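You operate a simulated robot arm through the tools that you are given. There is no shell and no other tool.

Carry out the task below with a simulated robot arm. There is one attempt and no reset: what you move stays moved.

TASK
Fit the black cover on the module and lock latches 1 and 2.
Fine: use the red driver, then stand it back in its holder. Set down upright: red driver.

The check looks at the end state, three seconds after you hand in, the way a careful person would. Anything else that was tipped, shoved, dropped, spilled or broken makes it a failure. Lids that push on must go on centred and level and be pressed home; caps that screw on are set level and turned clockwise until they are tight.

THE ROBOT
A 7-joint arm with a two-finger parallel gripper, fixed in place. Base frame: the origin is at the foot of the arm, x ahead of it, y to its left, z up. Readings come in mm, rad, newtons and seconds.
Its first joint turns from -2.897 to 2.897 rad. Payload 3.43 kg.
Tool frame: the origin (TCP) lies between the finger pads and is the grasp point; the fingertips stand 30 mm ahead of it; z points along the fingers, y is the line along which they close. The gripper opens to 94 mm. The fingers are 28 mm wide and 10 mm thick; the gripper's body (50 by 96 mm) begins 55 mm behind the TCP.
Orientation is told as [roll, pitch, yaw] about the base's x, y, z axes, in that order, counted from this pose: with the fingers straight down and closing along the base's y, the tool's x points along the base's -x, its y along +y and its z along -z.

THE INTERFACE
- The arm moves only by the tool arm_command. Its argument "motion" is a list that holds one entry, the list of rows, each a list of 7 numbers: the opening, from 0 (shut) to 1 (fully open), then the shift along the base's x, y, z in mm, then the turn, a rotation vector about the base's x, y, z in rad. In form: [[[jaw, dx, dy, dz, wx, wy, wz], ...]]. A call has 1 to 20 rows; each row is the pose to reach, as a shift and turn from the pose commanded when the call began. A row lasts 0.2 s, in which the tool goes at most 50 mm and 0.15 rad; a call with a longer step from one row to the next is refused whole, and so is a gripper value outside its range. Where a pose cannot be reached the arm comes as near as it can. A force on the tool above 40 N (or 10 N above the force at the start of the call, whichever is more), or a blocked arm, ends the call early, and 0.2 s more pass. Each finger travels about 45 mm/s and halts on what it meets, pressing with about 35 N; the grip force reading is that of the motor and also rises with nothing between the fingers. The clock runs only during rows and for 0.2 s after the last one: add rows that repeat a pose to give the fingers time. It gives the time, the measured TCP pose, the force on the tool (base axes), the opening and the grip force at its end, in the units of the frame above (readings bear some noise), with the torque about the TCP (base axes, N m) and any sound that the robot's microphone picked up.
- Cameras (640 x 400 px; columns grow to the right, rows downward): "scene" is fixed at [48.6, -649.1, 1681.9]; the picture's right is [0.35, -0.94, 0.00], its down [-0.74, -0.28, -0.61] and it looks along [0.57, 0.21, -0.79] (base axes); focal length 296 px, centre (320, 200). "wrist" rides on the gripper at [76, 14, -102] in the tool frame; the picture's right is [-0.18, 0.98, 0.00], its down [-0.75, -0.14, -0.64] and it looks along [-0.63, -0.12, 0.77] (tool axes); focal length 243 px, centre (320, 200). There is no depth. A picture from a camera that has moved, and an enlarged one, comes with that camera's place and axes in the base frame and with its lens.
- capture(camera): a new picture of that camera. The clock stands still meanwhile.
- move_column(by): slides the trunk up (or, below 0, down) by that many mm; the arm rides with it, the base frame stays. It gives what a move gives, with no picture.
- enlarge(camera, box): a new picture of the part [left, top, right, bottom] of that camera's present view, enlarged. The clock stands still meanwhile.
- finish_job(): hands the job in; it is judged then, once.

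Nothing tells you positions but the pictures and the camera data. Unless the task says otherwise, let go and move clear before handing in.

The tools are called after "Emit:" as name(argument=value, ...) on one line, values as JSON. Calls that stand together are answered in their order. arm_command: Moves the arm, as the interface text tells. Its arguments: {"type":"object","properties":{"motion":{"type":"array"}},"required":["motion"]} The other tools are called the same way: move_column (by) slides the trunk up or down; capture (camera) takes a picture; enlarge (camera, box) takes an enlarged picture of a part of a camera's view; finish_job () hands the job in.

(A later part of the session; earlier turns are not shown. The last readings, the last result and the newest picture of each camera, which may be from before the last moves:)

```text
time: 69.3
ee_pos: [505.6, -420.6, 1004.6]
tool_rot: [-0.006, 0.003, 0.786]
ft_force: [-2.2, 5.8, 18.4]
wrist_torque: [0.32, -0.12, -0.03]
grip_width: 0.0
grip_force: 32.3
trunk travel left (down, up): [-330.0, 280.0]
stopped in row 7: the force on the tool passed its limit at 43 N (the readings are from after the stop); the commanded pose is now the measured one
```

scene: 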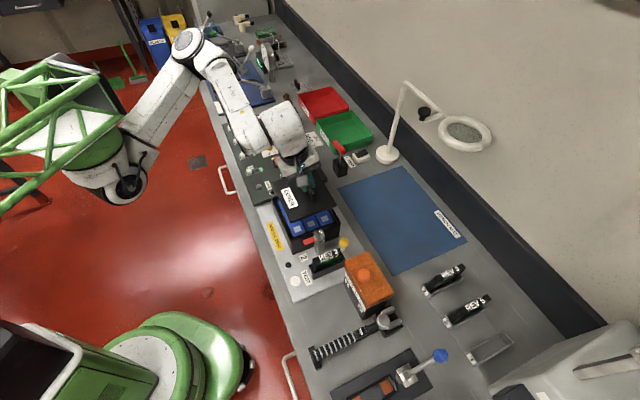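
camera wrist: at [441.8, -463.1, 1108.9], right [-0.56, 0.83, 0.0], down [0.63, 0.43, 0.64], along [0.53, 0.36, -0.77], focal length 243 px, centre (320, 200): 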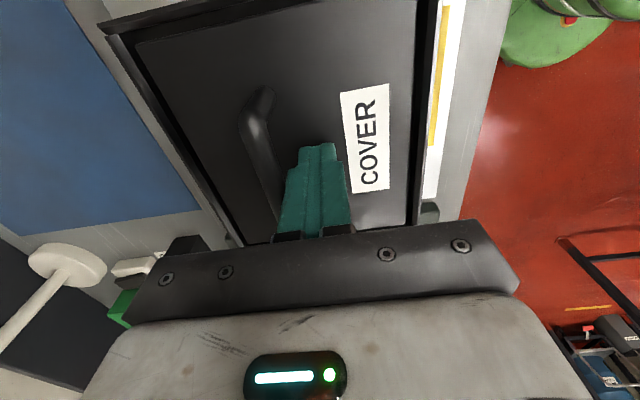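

Contact came at about z≈1003–1004 (plate top about 973) and it takes 43 N solidly. I'll read the exact pose and view, then lift off.

Emit:
enlarge(camera="wrist", box=[400, 0, 480, 60])

Emit:
enlarge(camera="scene", box=[276, 215, 340, 255])

Emit:
arm_command(motion=[[[0, 0, 0, 3, 0, 0, 0], [0, 0, 0, 10, 0, 0, 0], [0, 0, 0, 30, 0, 0, 0], [0, 0, 0, 60, 0, 0, 0], [0, 0, 0, 60, 0, 0, 0]]])

Emit:
enlarge(camera="scene", box=[268, 180, 348, 250])

```text
6.67 times, centred on (440, 30) of wrist
camera zoom: at [441.7, -463.4, 1104.6], right [-0.56, 0.83, -0.01], down [0.63, 0.44, 0.64], along [0.53, 0.36, -0.77], focal length 1618 px, centre (-480, 1333)
```

zoom: 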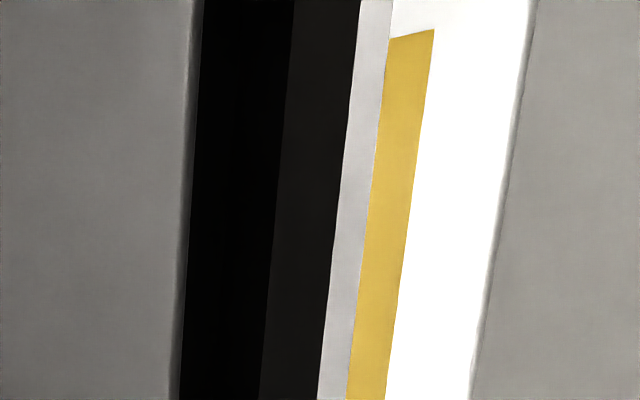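

```text
10.00 times, centred on (308, 235) of scene
camera zoom: at [48.6, -649.1, 1681.9], right [0.35, -0.94, 0.0], down [-0.74, -0.28, -0.61], along [0.57, 0.21, -0.79], focal length 2955 px, centre (440, -150)
```

zoom: 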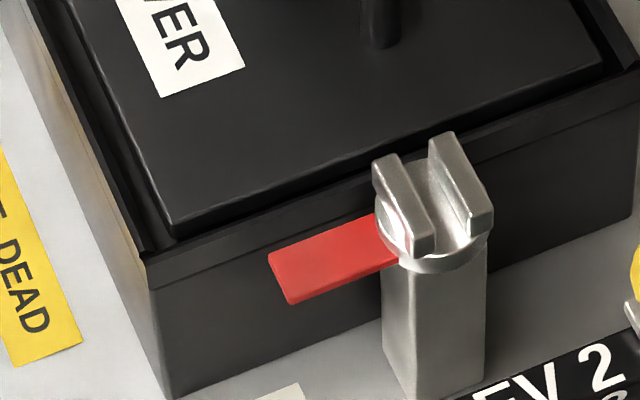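

```text
time: 70.5
ee_pos: [505.0, -420.7, 1062.4]
tool_rot: [-0.004, 0.004, 0.787]
ft_force: [-1.5, 0.4, 1.0]
wrist_torque: [-0.04, 0.02, -0.01]
grip_width: 0.0
grip_force: 33.2
trunk travel left (down, up): [-330.0, 280.0]
```

```text
5.71 times, centred on (308, 215) of scene
camera zoom: at [48.6, -649.1, 1681.9], right [0.35, -0.94, 0.0], down [-0.74, -0.28, -0.61], along [0.57, 0.21, -0.79], focal length 1688 px, centre (389, 114)
```

zoom: 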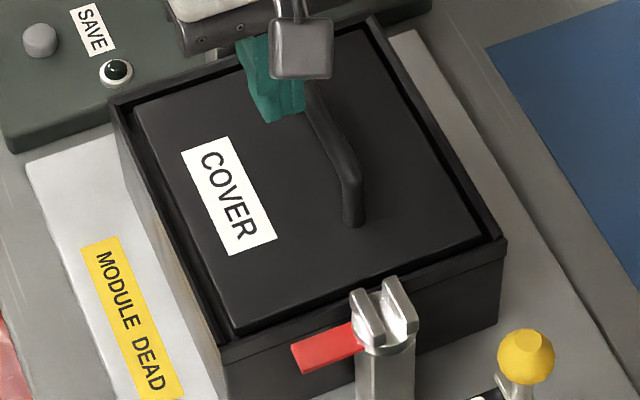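

Before correcting further I want the rim height, since it affects how I read the gaps. I'll touch the front wall's top lightly with the closed fingertips.

Emit:
arm_command(motion=[[[0, -16, 17, 0, 0, 0, 0], [0, -32, 34, 0, 0, 0, 0], [0, -48.5, 50.5, 0, 0, 0, 0], [0, -48.5, 50.5, -20, 0, 0, 0], [0, -48.5, 50.5, -40, 0, 0, 0], [0, -48.5, 50.5, -40, 0, 0, 0]]])

Emit:
enlarge(camera="wrist", box=[220, 60, 420, 240])

Emit:
enlarge(camera="scene", box=[248, 160, 328, 230])

```text
time: 71.9
ee_pos: [458.6, -371.0, 1021.6]
tool_rot: [-0.004, 0.004, 0.786]
ft_force: [-0.1, 0.0, 0.7]
wrist_torque: [0.0, 0.0, 0.02]
grip_width: 0.0
grip_force: 32.7
trunk travel left (down, up): [-330.0, 280.0]
```

```text
2.22 times, centred on (320, 150) of wrist
camera zoom: at [393.1, -413.0, 1122.7], right [-0.56, 0.83, 0.0], down [0.63, 0.44, 0.64], along [0.53, 0.36, -0.77], focal length 539 px, centre (320, 311)
```

zoom: 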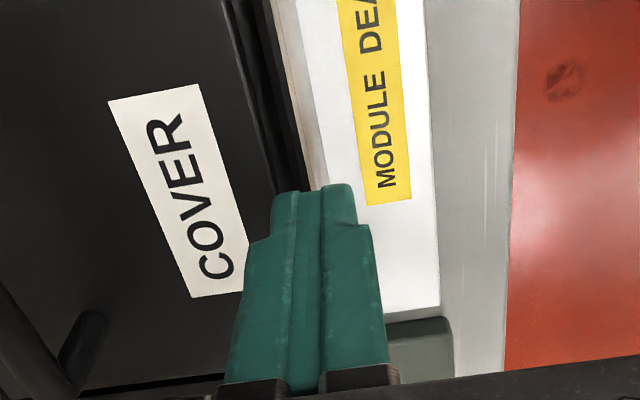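

```text
5.71 times, centred on (288, 195) of scene
camera zoom: at [48.6, -649.1, 1681.9], right [0.35, -0.94, 0.0], down [-0.74, -0.28, -0.61], along [0.57, 0.21, -0.79], focal length 1688 px, centre (503, 229)
```

zoom: 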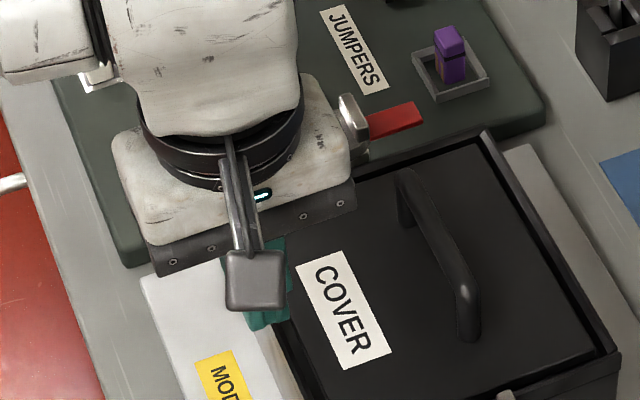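

Positioned over the front wall only. Touching down slowly.

Emit:
arm_command(motion=[[[0, 0, 0, -4, 0, 0, 0], [0, 0, 0, -8, 0, 0, 0], [0, 0, 0, -10, 0, 0, 0], [0, 0, 0, -11, 0, 0, 0], [0, 0, 0, -12, 0, 0, 0], [0, 0, 0, -13, 0, 0, 0], [0, 0, 0, -13, 0, 0, 0]]])

Emit:
enlarge(camera="wrist", box=[260, 100, 380, 200])

```text
time: 73.5
ee_pos: [458.4, -370.2, 1009.1]
tool_rot: [-0.003, 0.004, 0.786]
ft_force: [-0.7, 0.6, 0.4]
wrist_torque: [-0.01, -0.03, -0.01]
grip_width: 0.2
grip_force: 33.4
trunk travel left (down, up): [-330.0, 280.0]
```

```text
4.00 times, centred on (320, 150) of wrist
camera zoom: at [393.7, -413.0, 1110.0], right [-0.56, 0.83, 0.0], down [0.63, 0.44, 0.64], along [0.53, 0.36, -0.77], focal length 970 px, centre (320, 400)
```

zoom: 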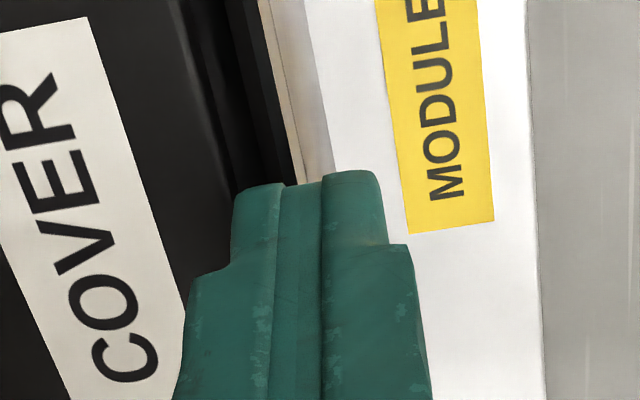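

Emit:
arm_command(motion=[[[0, 0, 0, -1, 0, 0, 0], [0, 0, 0, -2, 0, 0, 0], [0, 0, 0, -3, 0, 0, 0], [0, 0, 0, -3, 0, 0, 0]]])

Emit:
arm_command(motion=[[[0, 0, 0, -1, 0, 0, 0], [0, 0, 0, -2, 0, 0, 0], [0, 0, 0, -2, 0, 0, 0]]])

```text
time: 74.5
ee_pos: [458.3, -370.9, 1006.3]
tool_rot: [-0.005, 0.003, 0.787]
ft_force: [0.3, 0.3, 0.5]
wrist_torque: [0.02, 0.01, 0.03]
grip_width: 0.2
grip_force: 32.5
trunk travel left (down, up): [-330.0, 280.0]
```

```text
time: 75.3
ee_pos: [458.1, -370.3, 1003.8]
tool_rot: [-0.005, 0.004, 0.785]
ft_force: [1.1, 1.8, 6.5]
wrist_torque: [0.1, -0.08, 0.05]
grip_width: 0.2
grip_force: 33.1
trunk travel left (down, up): [-330.0, 280.0]
```

Emit:
enlarge(camera="wrist", box=[260, 100, 380, 200])

Emit:
arm_command(motion=[[[0, 0, 0, 5, 0, 0, 0], [0, 0, 0, 30, 0, 0, 0], [0, 0, 0, 60, 0, 0, 0], [0, 0, 0, 60, 0, 0, 0]]])

```text
4.00 times, centred on (320, 150) of wrist
camera zoom: at [393.6, -413.2, 1105.7], right [-0.56, 0.83, -0.01], down [0.63, 0.44, 0.64], along [0.53, 0.36, -0.77], focal length 970 px, centre (320, 400)
```

zoom: 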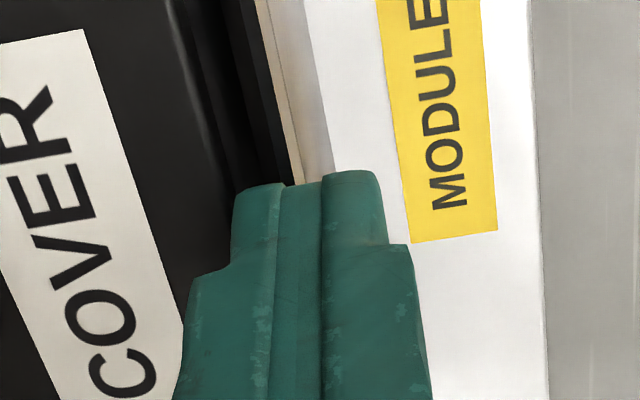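

```text
time: 76.3
ee_pos: [458.6, -370.5, 1063.8]
tool_rot: [-0.006, 0.003, 0.786]
ft_force: [-0.2, 0.5, -0.2]
wrist_torque: [0.0, -0.02, 0.0]
grip_width: 0.0
grip_force: 33.3
trunk travel left (down, up): [-330.0, 280.0]
```

The rim top is at about 973.7 and the cover top at 972.6, so the cover is seated flush and centred within about 1 mm. Next is the red driver: I'll rise and move over to look at it.

Emit:
arm_command(motion=[[[0.3, 0, 0, 45, 0, 0, 0], [0.6, 15, -3, 90, 0, 0, 0], [1, 50, -8, 120, 0, 0, 0], [1, 95, -16, 120, 0, 0, 0], [1, 140, -24, 120, 0, 0, 0], [1, 185, -32, 120, 0, 0, 0], [1, 230, -40, 120, 0, 0, 0], [1, 275, -48, 120, 0, 0, 0], [1, 283, -50, 120, 0.003, -0.003, 0], [1, 283, -50, 120, 0.003, -0.003, 0]]])

Emit:
capture(camera="wrist")

Emit:
capture(camera="scene")

```text
time: 78.5
ee_pos: [741.2, -420.8, 1184.8]
tool_rot: [-0.003, -0.001, 0.787]
ft_force: [0.4, -0.3, -0.1]
wrist_torque: [0.0, 0.01, -0.01]
grip_width: 93.9
grip_force: 0.1
trunk travel left (down, up): [-330.0, 280.0]
```

```text
taken
camera wrist: at [675.6, -464.0, 1285.5], right [-0.56, 0.83, 0.0], down [0.63, 0.43, 0.64], along [0.53, 0.36, -0.77], focal length 243 px, centre (320, 200)
```

wrist: 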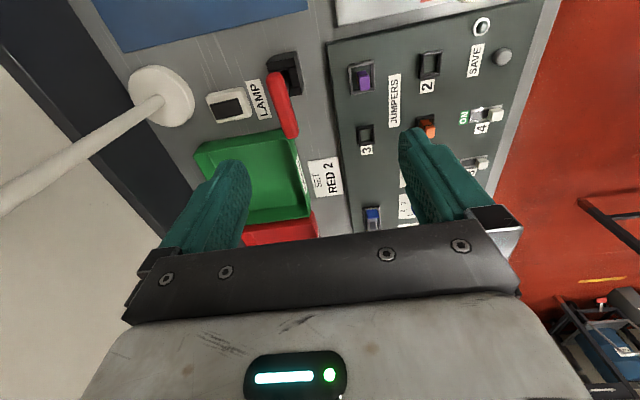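

```text
taken
```

scene: 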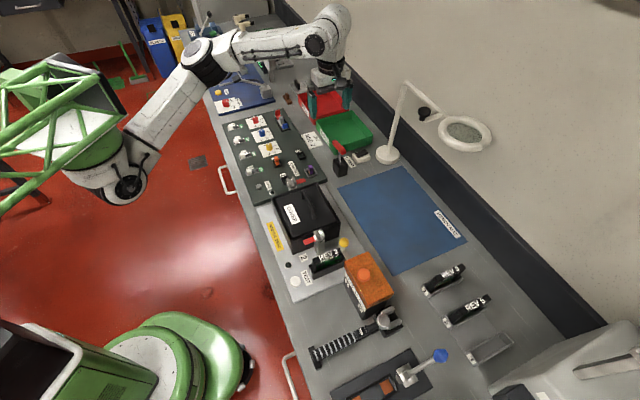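

The driver and its holder are in clear view. Enlarging to measure them.

Emit:
enlarge(camera="wrist", box=[240, 40, 336, 150])

Emit:
enlarge(camera="scene", box=[320, 130, 370, 180])

```text
3.64 times, centred on (288, 95) of wrist
camera zoom: at [675.6, -464.0, 1285.5], right [-0.56, 0.83, 0.0], down [0.63, 0.43, 0.64], along [0.53, 0.36, -0.77], focal length 882 px, centre (436, 582)
```

zoom: 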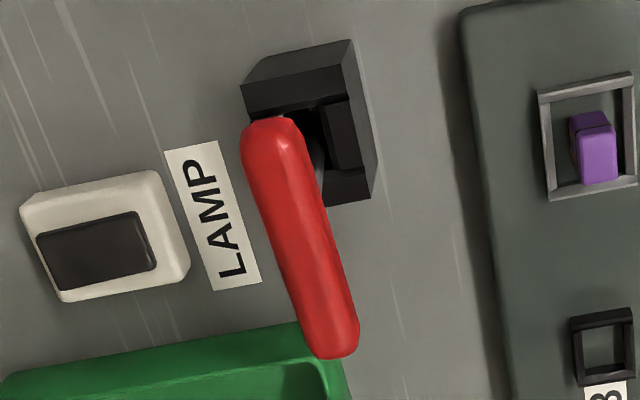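

```text
8.00 times, centred on (345, 155) of scene
camera zoom: at [48.6, -649.1, 1681.9], right [0.35, -0.94, 0.0], down [-0.74, -0.28, -0.61], along [0.57, 0.21, -0.79], focal length 2364 px, centre (120, 560)
```

zoom: 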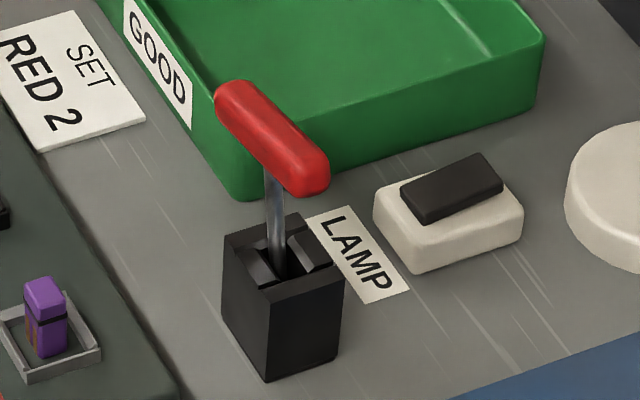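

The driver's T-handle is near (785,-443,985), about 74 mm long along the bench. I'll move above it for two closer views to triangulate it properly.

Emit:
arm_command(motion=[[[1, 15, -8, -20, 0, 0, 0], [1, 30, -15, -45, 0, 0, 0], [1, 44, -22, -70, 0, 0, 0], [1, 44, -22, -80, 0, 0, 0], [1, 44, -22, -80, 0, 0, 0]]])

Emit:
enlarge(camera="wrist", box=[230, 20, 390, 120])

Emit:
enlarge(camera="wrist", box=[230, 100, 390, 200])

Emit:
capture(camera="wrist")

```text
time: 79.7
ee_pos: [784.6, -443.0, 1103.3]
tool_rot: [-0.005, 0.0, 0.786]
ft_force: [0.5, 0.3, -0.1]
wrist_torque: [-0.02, -0.01, 0.02]
grip_width: 93.9
grip_force: 0.1
trunk travel left (down, up): [-330.0, 280.0]
```

```text
4.00 times, centred on (310, 70) of wrist
camera zoom: at [720.4, -486.3, 1205.1], right [-0.56, 0.83, 0.0], down [0.63, 0.43, 0.64], along [0.53, 0.36, -0.77], focal length 970 px, centre (360, 720)
```

zoom: 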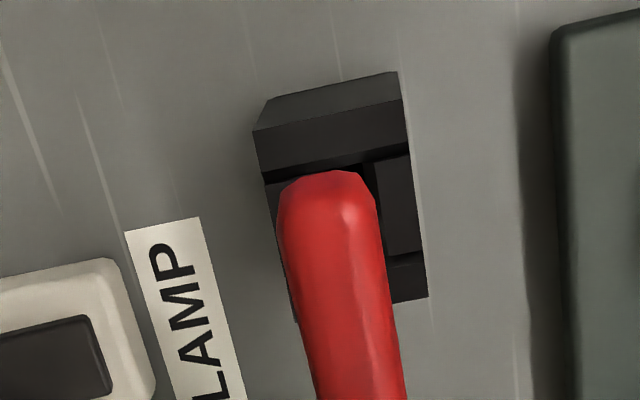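

```text
4.00 times, centred on (310, 150) of wrist
camera zoom: at [720.4, -486.3, 1205.1], right [-0.56, 0.83, 0.0], down [0.63, 0.43, 0.64], along [0.53, 0.36, -0.77], focal length 970 px, centre (360, 400)
```

zoom: 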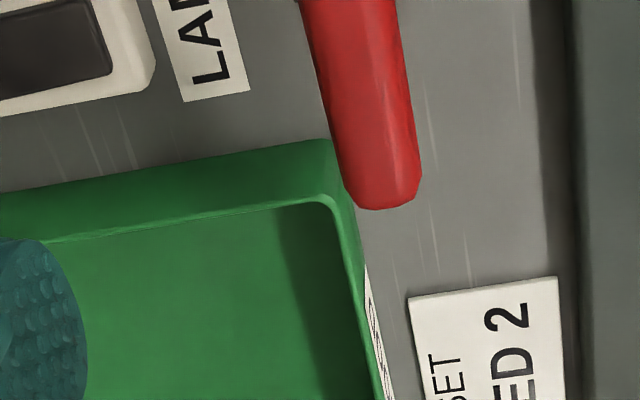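

```text
taken
camera wrist: at [720.4, -486.3, 1205.1], right [-0.56, 0.83, 0.0], down [0.63, 0.43, 0.64], along [0.53, 0.36, -0.77], focal length 243 px, centre (320, 200)
```

wrist: 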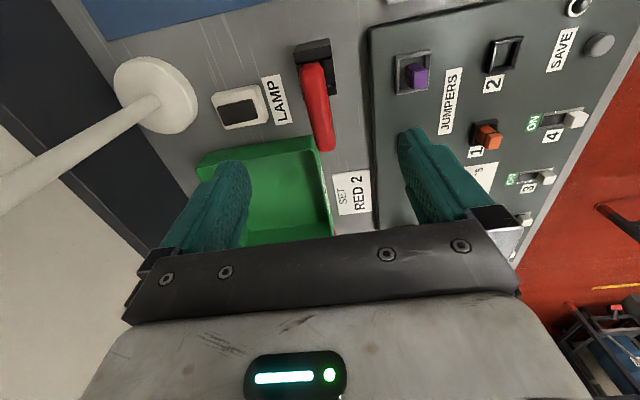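

Triangulating gives the handle's near end at z≈998 and its far end at z≈978, so the driver is leaning in its holder. I'll look closer at the shaft and holder.

Emit:
enlarge(camera="scene", box=[328, 136, 368, 161])

Emit:
enlarge(camera="scene", box=[328, 154, 368, 179])

Emit:
enlarge(camera="wrist", box=[285, 30, 349, 70])

```text
16.00 times, centred on (348, 148) of scene
camera zoom: at [48.6, -649.1, 1681.9], right [0.35, -0.94, 0.0], down [-0.74, -0.28, -0.61], along [0.57, 0.21, -0.79], focal length 4728 px, centre (-128, 1024)
```

zoom: 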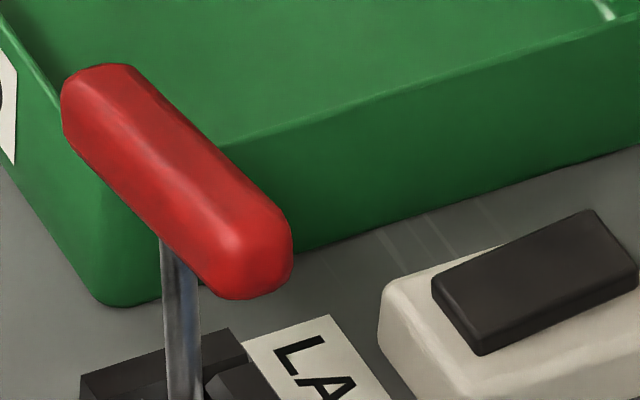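

```text
16.00 times, centred on (348, 166) of scene
camera zoom: at [48.6, -649.1, 1681.9], right [0.35, -0.94, 0.0], down [-0.74, -0.28, -0.61], along [0.57, 0.21, -0.79], focal length 4728 px, centre (-128, 736)
```

zoom: 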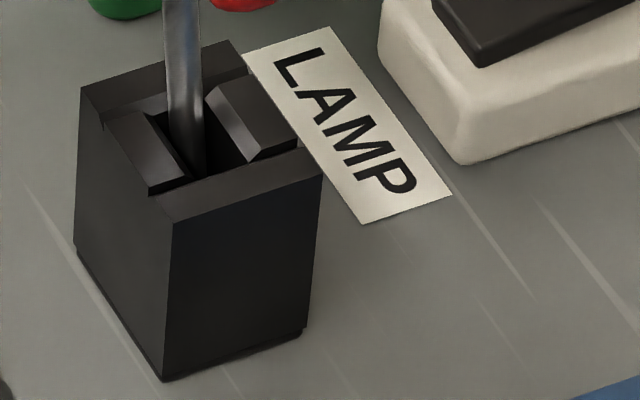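

```text
10.00 times, centred on (317, 50) of wrist
camera zoom: at [720.4, -486.3, 1205.1], right [-0.56, 0.83, 0.0], down [0.63, 0.43, 0.64], along [0.53, 0.36, -0.77], focal length 2426 px, centre (350, 1700)
```

zoom: 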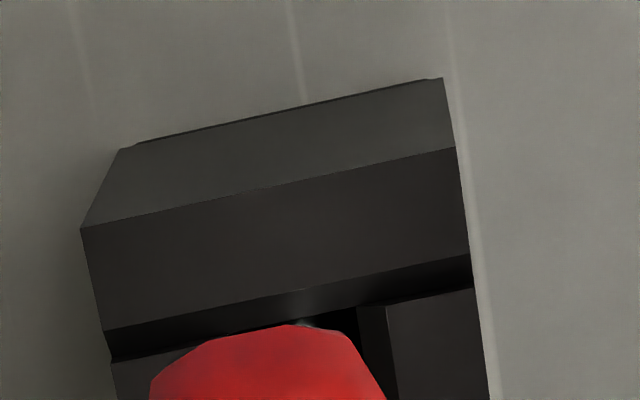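

The holder has a slot along the bench and the driver leans about 14.5° along it, with its handle centre near (787,-440,988). I'll tilt the hand to match the shaft and hover above the handle along that axis.

Emit:
arm_command(motion=[[[0.8, 4, 4, 0, -0.06, 0.06, 0], [0.6, 8, 8, -10, -0.12, 0.12, 0], [0.5, 13.6, 13, -25, -0.179, 0.179, 0], [0.5, 13.6, 13, -43, -0.179, 0.179, 0], [0.5, 13.6, 13, -43, -0.179, 0.179, 0]]])

Emit:
capture(camera="wrist")

Emit:
enlarge(camera="wrist", box=[240, 20, 400, 180])

Emit:
enlarge(camera="scene", box=[300, 90, 400, 190])

```text
time: 80.9
ee_pos: [800.2, -429.6, 1061.3]
tool_rot: [-0.003, 0.252, 0.786]
ft_force: [-0.5, -0.4, 0.4]
wrist_torque: [0.03, 0.0, -0.01]
grip_width: 47.1
grip_force: 0.0
trunk travel left (down, up): [-330.0, 280.0]
```

```text
taken
camera wrist: at [754.1, -452.4, 1177.8], right [-0.57, 0.82, -0.05], down [0.73, 0.53, 0.43], along [0.38, 0.21, -0.9], focal length 243 px, centre (320, 200)
```

wrist: 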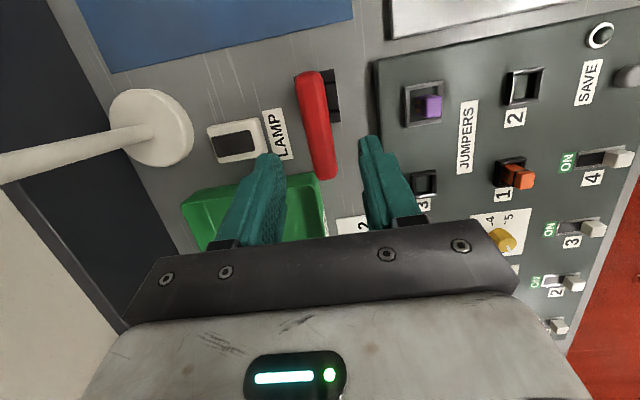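

```text
2.50 times, centred on (320, 100) of wrist
camera zoom: at [754.1, -452.4, 1177.8], right [-0.57, 0.82, -0.05], down [0.73, 0.53, 0.43], along [0.38, 0.21, -0.9], focal length 606 px, centre (320, 450)
```

zoom: 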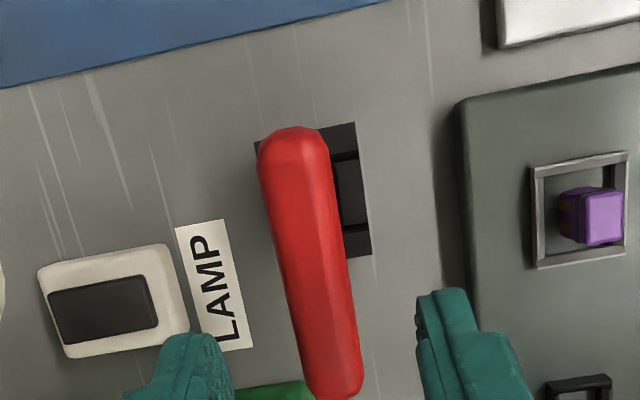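

```text
4.00 times, centred on (350, 140) of scene
camera zoom: at [48.6, -649.1, 1681.9], right [0.35, -0.94, 0.0], down [-0.74, -0.28, -0.61], along [0.57, 0.21, -0.79], focal length 1182 px, centre (200, 440)
```

zoom: 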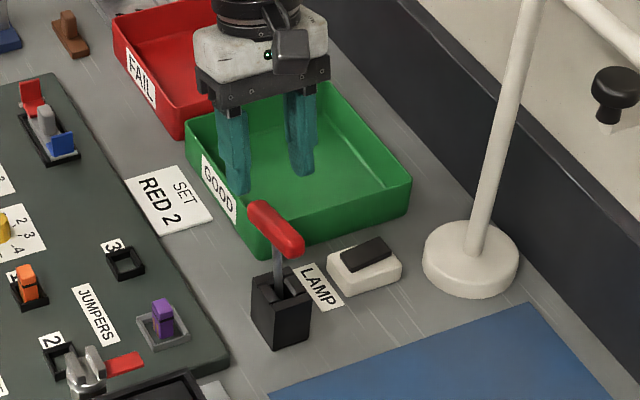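

The handle is within about 2 mm of the tool axis. I'll advance along the shaft axis to the handle with open jaws.

Emit:
arm_command(motion=[[[0.5, 1, 0, -8, 0, 0, 0], [0.5, -1, -2.5, -25, 0, 0, 0], [0.5, -4, -5.5, -42, 0, 0, 0], [0.5, -7.5, -9, -57, 0, 0, 0], [0.5, -9.7, -11.2, -67, 0, 0, 0], [0.5, -10.5, -12, -71, 0, 0, 0], [0.5, -10.5, -12, -71, 0, 0, 0]]])

Emit:
capture(camera="wrist")

Emit:
enlarge(camera="scene", box=[310, 110, 390, 190])

```text
time: 82.5
ee_pos: [788.1, -442.9, 988.7]
tool_rot: [-0.004, 0.254, 0.784]
ft_force: [-0.4, -0.2, -0.8]
wrist_torque: [-0.02, 0.0, 0.01]
grip_width: 46.8
grip_force: 0.0
trunk travel left (down, up): [-330.0, 280.0]
```

```text
taken
camera wrist: at [743.5, -465.0, 1106.8], right [-0.57, 0.82, -0.05], down [0.73, 0.53, 0.43], along [0.38, 0.21, -0.9], focal length 243 px, centre (320, 200)
```

wrist: 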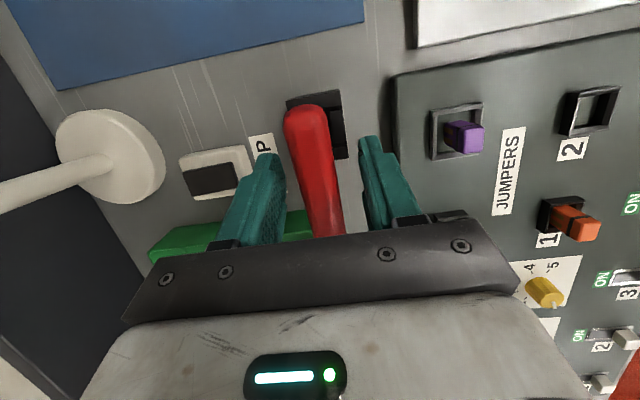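

```text
5.00 times, centred on (350, 150) of scene
camera zoom: at [48.6, -649.1, 1681.9], right [0.35, -0.94, 0.0], down [-0.74, -0.28, -0.61], along [0.57, 0.21, -0.79], focal length 1477 px, centre (170, 450)
```

zoom: 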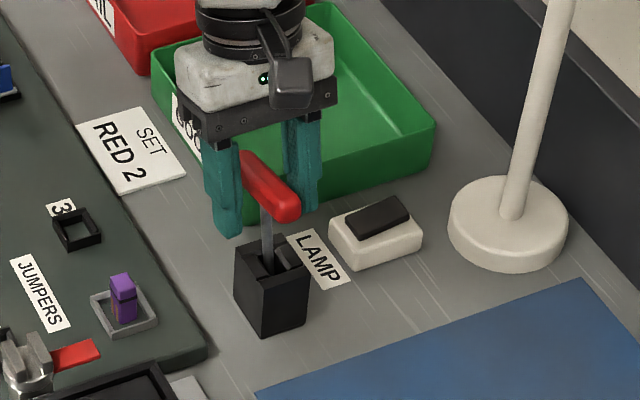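

The handle is squarely between the fingers at the pads. Closing on it.

Emit:
arm_command(motion=[[[0.3, 0, 0, 0, 0, 0, 0], [0.15, 0, 0, 0, 0, 0, 0], [0, 0, 0, 0, 0, 0, 0], [0, 0, 0, 0, 0, 0, 0], [0, 0, 0, 0, 0, 0, 0]]])

Emit:
capture(camera="wrist")

Emit:
enlarge(camera="scene", box=[320, 130, 370, 180])

```text
time: 83.7
ee_pos: [788.4, -442.0, 988.8]
tool_rot: [-0.003, 0.251, 0.786]
ft_force: [-0.2, -0.5, -0.3]
wrist_torque: [-0.01, 0.02, 0.02]
grip_width: 23.7
grip_force: 35.3
trunk travel left (down, up): [-330.0, 280.0]
```

```text
taken
camera wrist: at [743.6, -464.9, 1106.9], right [-0.57, 0.82, -0.05], down [0.73, 0.53, 0.43], along [0.38, 0.21, -0.9], focal length 243 px, centre (320, 200)
```

wrist: 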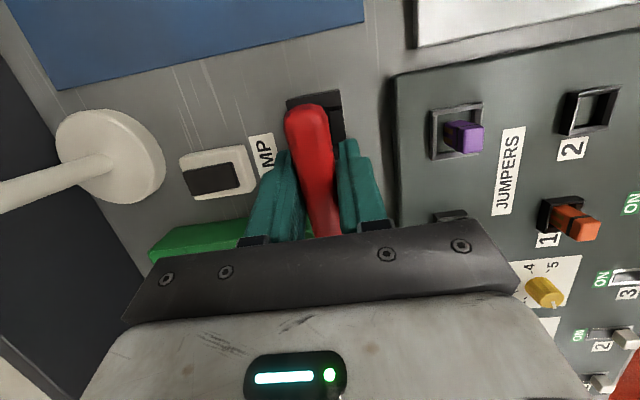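

```text
8.00 times, centred on (345, 155) of scene
camera zoom: at [48.6, -649.1, 1681.9], right [0.35, -0.94, 0.0], down [-0.74, -0.28, -0.61], along [0.57, 0.21, -0.79], focal length 2364 px, centre (120, 560)
```

zoom: 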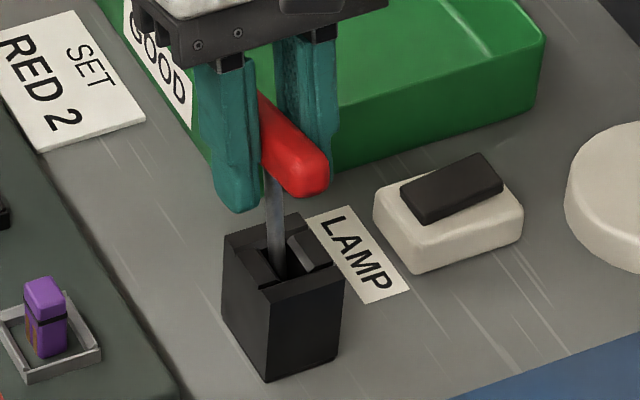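

Held firmly (23.7 mm). I'll draw it out along its shaft direction.

Emit:
arm_command(motion=[[[0, 1.8, 1.8, 10, 0, 0, 0], [0, 3.6, 3.6, 20, 0, 0, 0], [0, 6.4, 6.4, 35, 0, 0, 0], [0, 9.1, 9.1, 50, 0, 0, 0], [0, 12.4, 12.4, 68, 0, 0, 0], [0, 16, 16, 88, 0, 0, 0], [0, 16, 16, 88, 0, 0, 0]]])

Emit:
capture(camera="wrist")

Emit:
enlarge(camera="scene", box=[305, 90, 395, 180])

```text
time: 85.3
ee_pos: [804.3, -424.8, 1076.6]
tool_rot: [-0.003, 0.25, 0.786]
ft_force: [-0.5, -0.1, -1.1]
wrist_torque: [-0.01, -0.04, 0.0]
grip_width: 23.8
grip_force: 35.3
trunk travel left (down, up): [-330.0, 280.0]
```

```text
taken
camera wrist: at [760.1, -448.4, 1194.5], right [-0.57, 0.82, -0.05], down [0.73, 0.53, 0.43], along [0.38, 0.21, -0.9], focal length 243 px, centre (320, 200)
```

wrist: 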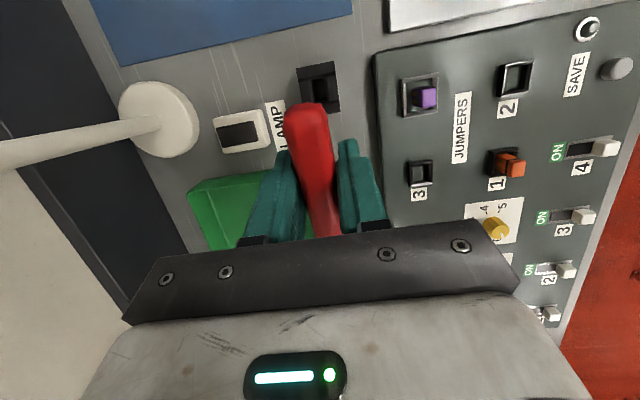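

```text
4.44 times, centred on (350, 135) of scene
camera zoom: at [48.6, -649.1, 1681.9], right [0.35, -0.94, 0.0], down [-0.74, -0.28, -0.61], along [0.57, 0.21, -0.79], focal length 1313 px, centre (187, 489)
```

zoom: 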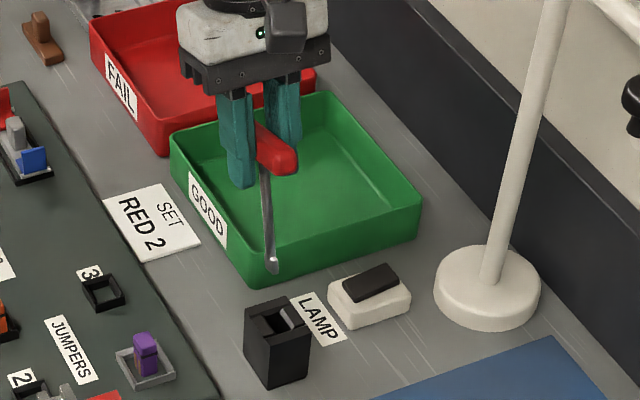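

The driver is out with its flat blade visible. Now I'll level the hand so the shaft hangs vertical.

Emit:
arm_command(motion=[[[0, 0, 0, 10, 0.06, -0.06, 0], [0, 0, 0, 20, 0.12, -0.12, 0], [0, 0, 0, 30, 0.177, -0.177, 0], [0, 0, 0, 30, 0.177, -0.177, 0]]])

Emit:
capture(camera="wrist")

Emit:
enlarge(camera="scene", box=[315, 90, 375, 160])

Emit:
enlarge(camera="wrist", box=[270, 50, 370, 150])

```text
time: 86.3
ee_pos: [804.4, -425.0, 1107.9]
tool_rot: [-0.002, 0.001, 0.786]
ft_force: [0.3, -0.2, -1.7]
wrist_torque: [-0.01, 0.01, -0.01]
grip_width: 23.9
grip_force: 35.1
trunk travel left (down, up): [-330.0, 280.0]
```

```text
taken
camera wrist: at [740.3, -468.3, 1208.9], right [-0.56, 0.83, 0.0], down [0.63, 0.44, 0.64], along [0.53, 0.36, -0.77], focal length 243 px, centre (320, 200)
```

wrist: 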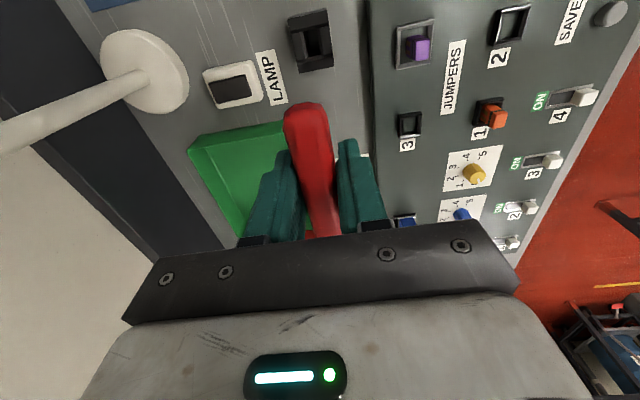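

```text
5.71 times, centred on (345, 125) of scene
camera zoom: at [48.6, -649.1, 1681.9], right [0.35, -0.94, 0.0], down [-0.74, -0.28, -0.61], along [0.57, 0.21, -0.79], focal length 1688 px, centre (177, 629)
```

zoom: 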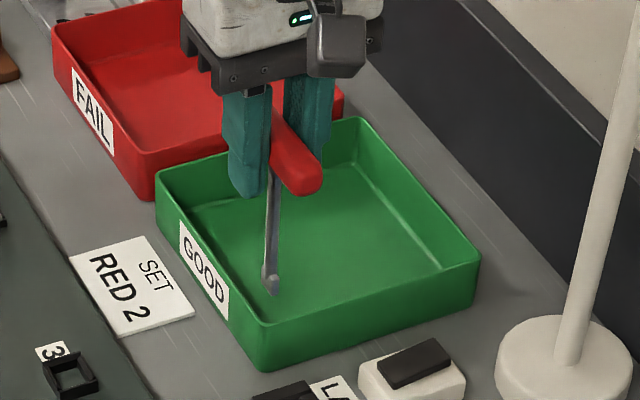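

```text
4.00 times, centred on (320, 100) of wrist
camera zoom: at [740.3, -468.3, 1208.9], right [-0.56, 0.83, 0.0], down [0.63, 0.44, 0.64], along [0.53, 0.36, -0.77], focal length 970 px, centre (320, 600)
```

zoom: 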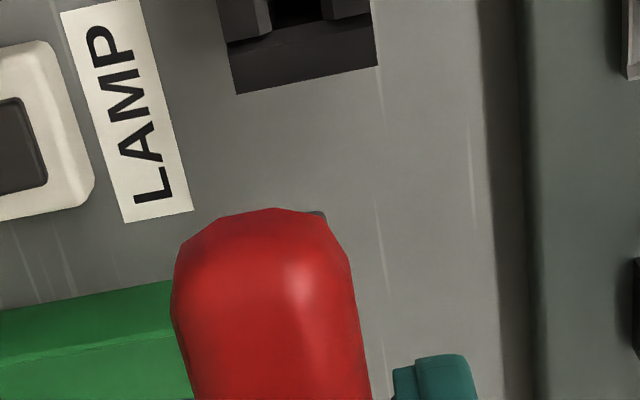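

The shaft hangs nearly vertical. I need the blade tip's exact position relative to the tool, so I'll zoom in on what is visible of it.

Emit:
enlarge(camera="wrist", box=[300, 90, 340, 115])

Emit:
enlarge(camera="scene", box=[328, 118, 368, 143])

```text
16.00 times, centred on (320, 102) of wrist
camera zoom: at [740.3, -468.3, 1208.9], right [-0.56, 0.83, 0.0], down [0.63, 0.44, 0.64], along [0.53, 0.36, -0.77], focal length 3882 px, centre (320, 1760)
```

zoom: 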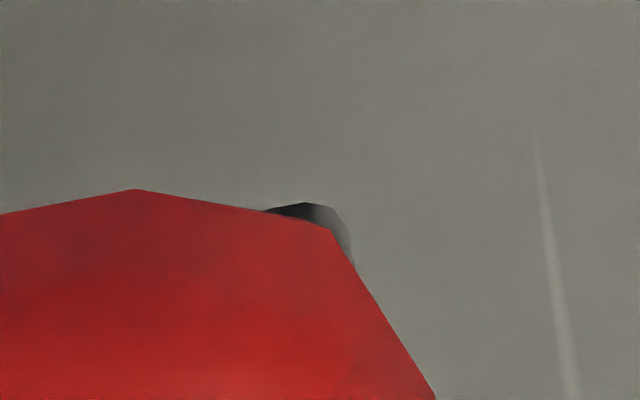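

```text
16.00 times, centred on (348, 130) of scene
camera zoom: at [48.6, -649.1, 1681.9], right [0.35, -0.94, 0.0], down [-0.74, -0.28, -0.61], along [0.57, 0.21, -0.79], focal length 4728 px, centre (-128, 1312)
```

zoom: 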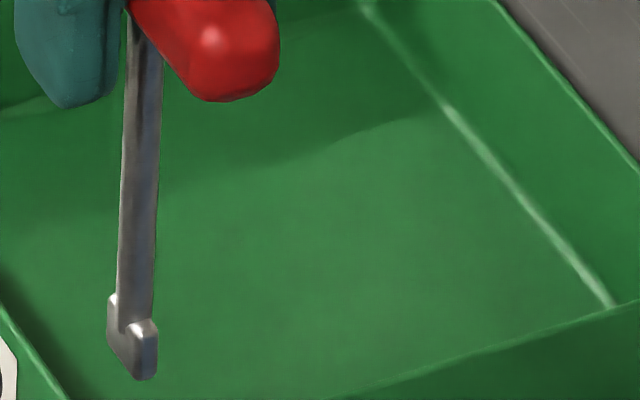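

The blade is flat, about 12×4 mm, and its tip sits about 105 mm below the grip with a slight lean. I'll correct the lean, lift, and carry the driver over the module to look at latch 2.

Emit:
arm_command(motion=[[[0, 0, 0, 25, 0.0215, -0.0215, 0], [0, -15, -3, 48, 0.0215, -0.0215, 0], [0, -55, -8, 48, 0.0215, -0.0215, 0], [0, -100, -14, 48, 0.0215, -0.0215, 0], [0, -145, -20, 48, 0.0215, -0.0215, 0], [0, -190, -26, 48, 0.0215, -0.0215, 0], [0, -235, -32, 48, 0.0215, -0.0215, 0], [0, -280, -38, 48, 0.0215, -0.0215, 0], [0, -320, -43, 48, 0.0215, -0.0215, 0], [0, -334.4, -45, 48, 0.0215, -0.0215, 0], [0, -334.4, -45, 48, 0.0215, -0.0215, 0], [0, -334.4, -45, 48, 0.0215, -0.0215, 0]]])

Emit:
capture(camera="wrist")

Emit:
capture(camera="scene")

Emit:
enlarge(camera="wrist", box=[270, 0, 370, 100])

Emit:
enlarge(camera="scene", box=[270, 170, 350, 250])

```text
time: 88.9
ee_pos: [469.2, -471.0, 1156.2]
tool_rot: [-0.006, -0.027, 0.785]
ft_force: [0.2, -0.2, -0.7]
wrist_torque: [-0.02, 0.01, -0.01]
grip_width: 23.9
grip_force: 34.6
trunk travel left (down, up): [-330.0, 280.0]
```

```text
taken
camera wrist: at [402.6, -515.5, 1255.5], right [-0.56, 0.83, 0.0], down [0.62, 0.42, 0.66], along [0.55, 0.38, -0.75], focal length 243 px, centre (320, 200)
```

wrist: 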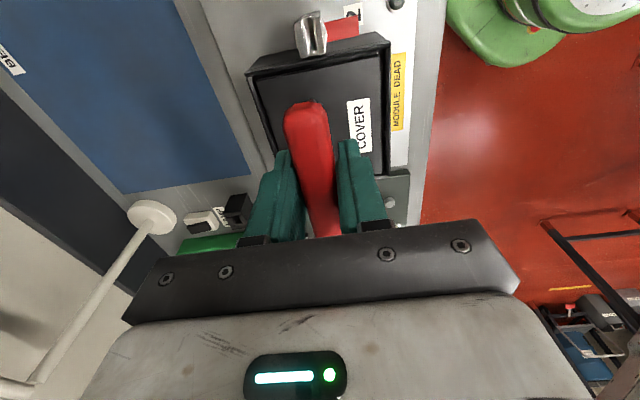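

```text
taken
```

scene: 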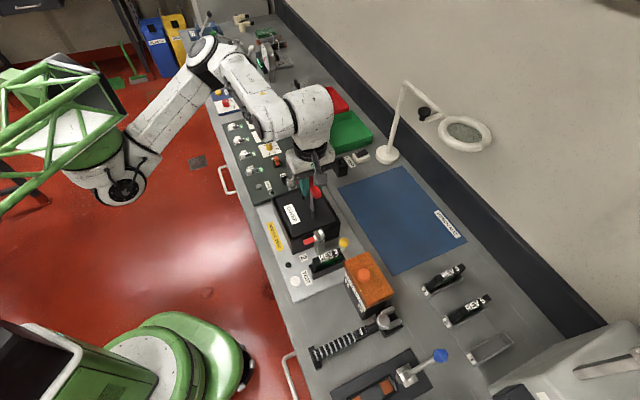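

```text
4.00 times, centred on (320, 50) of wrist
camera zoom: at [402.6, -515.5, 1255.5], right [-0.56, 0.83, 0.0], down [0.62, 0.42, 0.66], along [0.55, 0.38, -0.75], focal length 970 px, centre (320, 800)
```

zoom: 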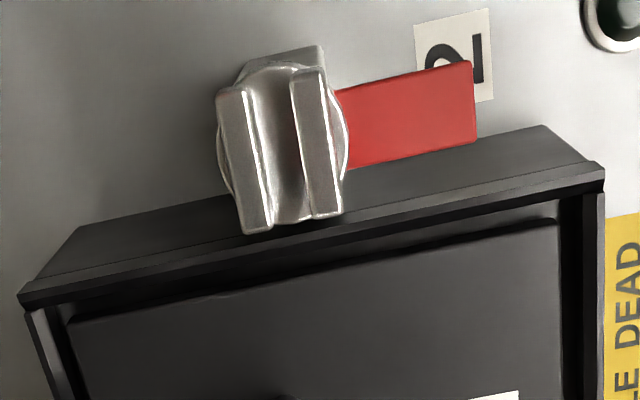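

```text
5.00 times, centred on (310, 210) of scene
camera zoom: at [48.6, -649.1, 1681.9], right [0.35, -0.94, 0.0], down [-0.74, -0.28, -0.61], along [0.57, 0.21, -0.79], focal length 1477 px, centre (370, 150)
```

zoom: 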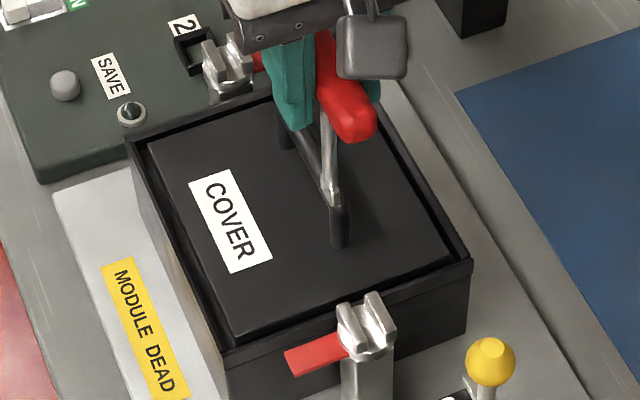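

Latch 2 is clearly visible: slot centre near u≈-45, v≈663.5, with the slot along the bench. I'll zoom in on the latch slot and on the blade to judge the fit.

Emit:
enlarge(camera="wrist", box=[285, 0, 349, 64])

Emit:
enlarge(camera="scene", box=[286, 200, 326, 225])

Emit:
enlarge(camera="scene", box=[300, 225, 340, 250])

```text
6.25 times, centred on (317, 32) of wrist
camera zoom: at [402.6, -515.5, 1255.5], right [-0.56, 0.83, 0.0], down [0.62, 0.42, 0.66], along [0.55, 0.38, -0.75], focal length 1516 px, centre (339, 1250)
```

zoom: 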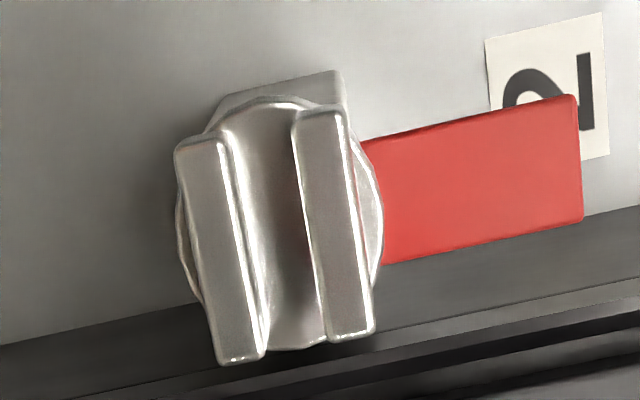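

```text
16.00 times, centred on (306, 212) of scene
camera zoom: at [48.6, -649.1, 1681.9], right [0.35, -0.94, 0.0], down [-0.74, -0.28, -0.61], along [0.57, 0.21, -0.79], focal length 4728 px, centre (544, 0)
```

zoom: 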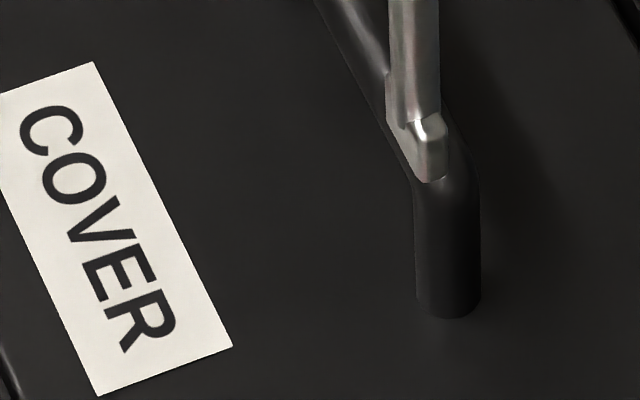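

```text
16.00 times, centred on (320, 238) of scene
camera zoom: at [48.6, -649.1, 1681.9], right [0.35, -0.94, 0.0], down [-0.74, -0.28, -0.61], along [0.57, 0.21, -0.79], focal length 4728 px, centre (320, -400)
```

zoom: 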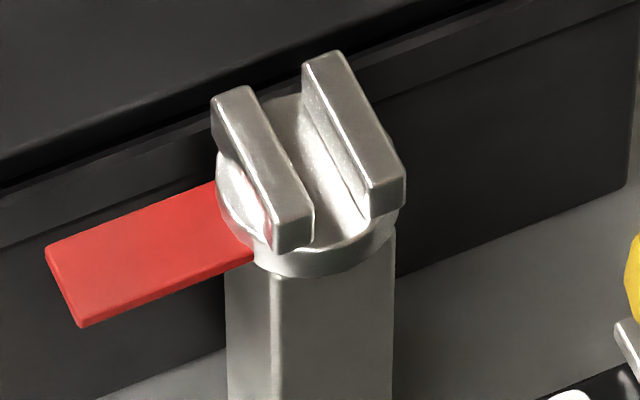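

The slot is about 9 mm wide and 28 mm long, comfortably larger than the blade. To find exactly where the blade tip is relative to the rotation axis, I'll turn the hand −1.5 rad in place up here and compare the tip in the scene view. This also tests the turning range.

Emit:
arm_command(motion=[[[0, 0, 0, 0, 0, 0, -0.14], [0, 0, 0, 0, 0, 0, -0.28], [0, 0, 0, 0, 0, 0, -0.42], [0, 0, 0, 0, 0, 0, -0.56], [0, 0, 0, 0, 0, 0, -0.7], [0, 0, 0, 0, 0, 0, -0.84], [0, 0, 0, 0, 0, 0, -0.98], [0, 0, 0, 0, 0, 0, -1.12], [0, 0, 0, 0, 0, 0, -1.26], [0, 0, 0, 0, 0, 0, -1.4], [0, 0, 0, 0, 0, 0, -1.5], [0, 0, 0, 0, 0, 0, -1.5]]])

Emit:
enlarge(camera="scene", box=[286, 200, 326, 225])

Emit:
enlarge(camera="scene", box=[270, 170, 350, 250])

Emit:
capture(camera="wrist")

```text
time: 91.5
ee_pos: [469.0, -470.9, 1156.1]
tool_rot: [-0.005, -0.029, -0.716]
ft_force: [1.3, 1.2, -1.4]
wrist_torque: [0.0, -0.03, 0.01]
grip_width: 23.8
grip_force: 35.1
trunk travel left (down, up): [-330.0, 280.0]
```

```text
16.00 times, centred on (306, 212) of scene
camera zoom: at [48.6, -649.1, 1681.9], right [0.35, -0.94, 0.0], down [-0.74, -0.28, -0.61], along [0.57, 0.21, -0.79], focal length 4728 px, centre (544, 0)
```

zoom: 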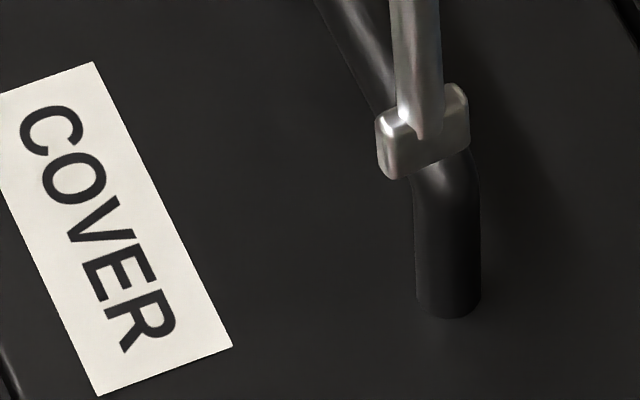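

```text
5.00 times, centred on (310, 210) of scene
camera zoom: at [48.6, -649.1, 1681.9], right [0.35, -0.94, 0.0], down [-0.74, -0.28, -0.61], along [0.57, 0.21, -0.79], focal length 1477 px, centre (370, 150)
```

zoom: 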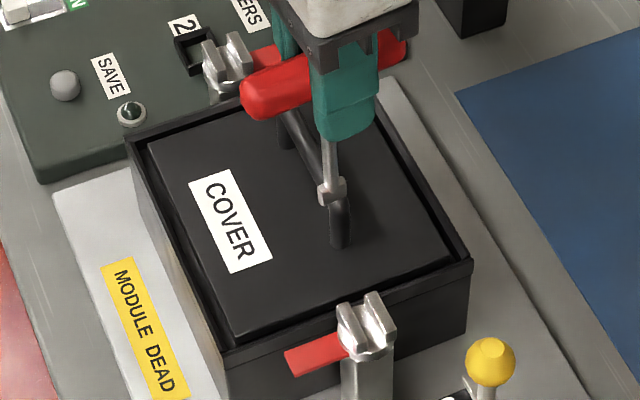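

```text
taken
camera wrist: at [419.2, -406.9, 1254.7], right [0.78, 0.62, 0.0], down [0.46, -0.59, 0.66], along [0.41, -0.52, -0.75], focal length 243 px, centre (320, 200)
```

wrist: 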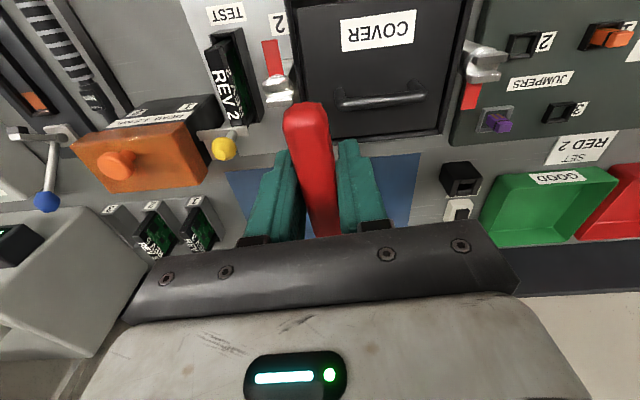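

The turn works freely, and comparing the two views puts the blade tip within about 2 mm of the rotation axis, with the blade aligned to the handle. I'll turn back, move over latch 2 and come down to about 15 mm above it.

Emit:
arm_command(motion=[[[0, 0, 0, 0, 0, 0, 0.14], [0, 0, 0, 0, 0, 0, 0.28], [0, 0, 0, 0, 0, 0, 0.42], [0, 0, 0, 0, 0, 0, 0.56], [0, 0, 0, 0, 0, 0, 0.7], [0, 0, 0, 0, 0, 0, 0.84], [0, -5, -5, 0, 0, 0, 0.98], [0, -10, -10, 0, 0, 0, 1.12], [0, -16, -16, 0, 0, 0, 1.26], [0, -22, -22, 0, 0, 0, 1.4], [0, -28, -28, 0, 0, 0, 1.5], [0, -32.7, -32.5, 0, 0, 0, 1.55], [0, -32.7, -32.5, -15, 0, 0, 1.55], [0, -32.7, -32.5, -28, 0, 0, 1.55], [0, -32.7, -32.5, -28, 0, 0, 1.55]]])

Emit:
enlarge(camera="scene", box=[296, 215, 344, 245])

Emit:
capture(camera="wrist")

```text
time: 94.7
ee_pos: [437.0, -503.3, 1128.5]
tool_rot: [-0.005, -0.026, 0.836]
ft_force: [-0.1, -0.1, -1.1]
wrist_torque: [0.0, -0.03, 0.01]
grip_width: 23.8
grip_force: 35.2
trunk travel left (down, up): [-330.0, 280.0]
```

```text
13.33 times, centred on (320, 230) of scene
camera zoom: at [48.6, -649.1, 1681.9], right [0.35, -0.94, 0.0], down [-0.74, -0.28, -0.61], along [0.57, 0.21, -0.79], focal length 3940 px, centre (320, -200)
```

zoom: 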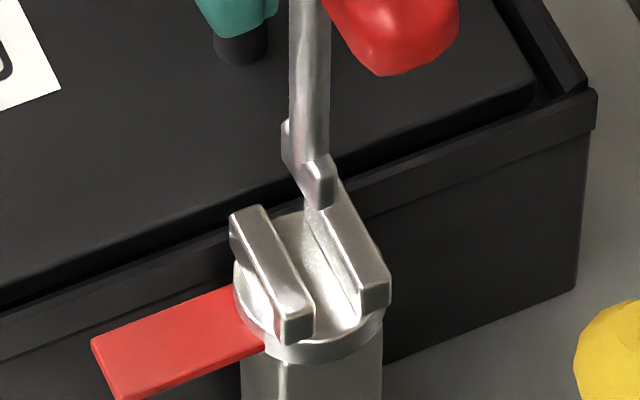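

```text
taken
camera wrist: at [373.0, -550.8, 1226.0], right [-0.61, 0.8, 0.0], down [0.6, 0.45, 0.66], along [0.53, 0.4, -0.75], focal length 243 px, centre (320, 200)
```

wrist: 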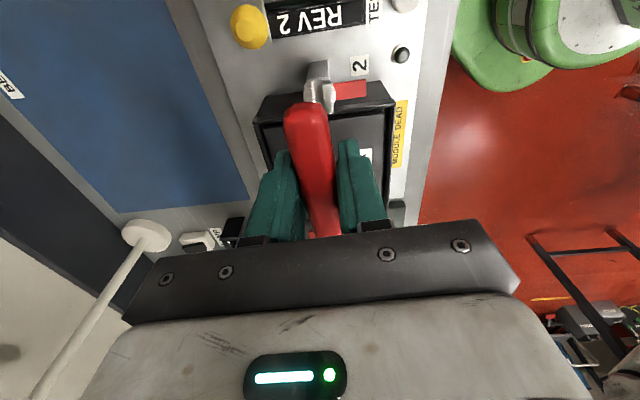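

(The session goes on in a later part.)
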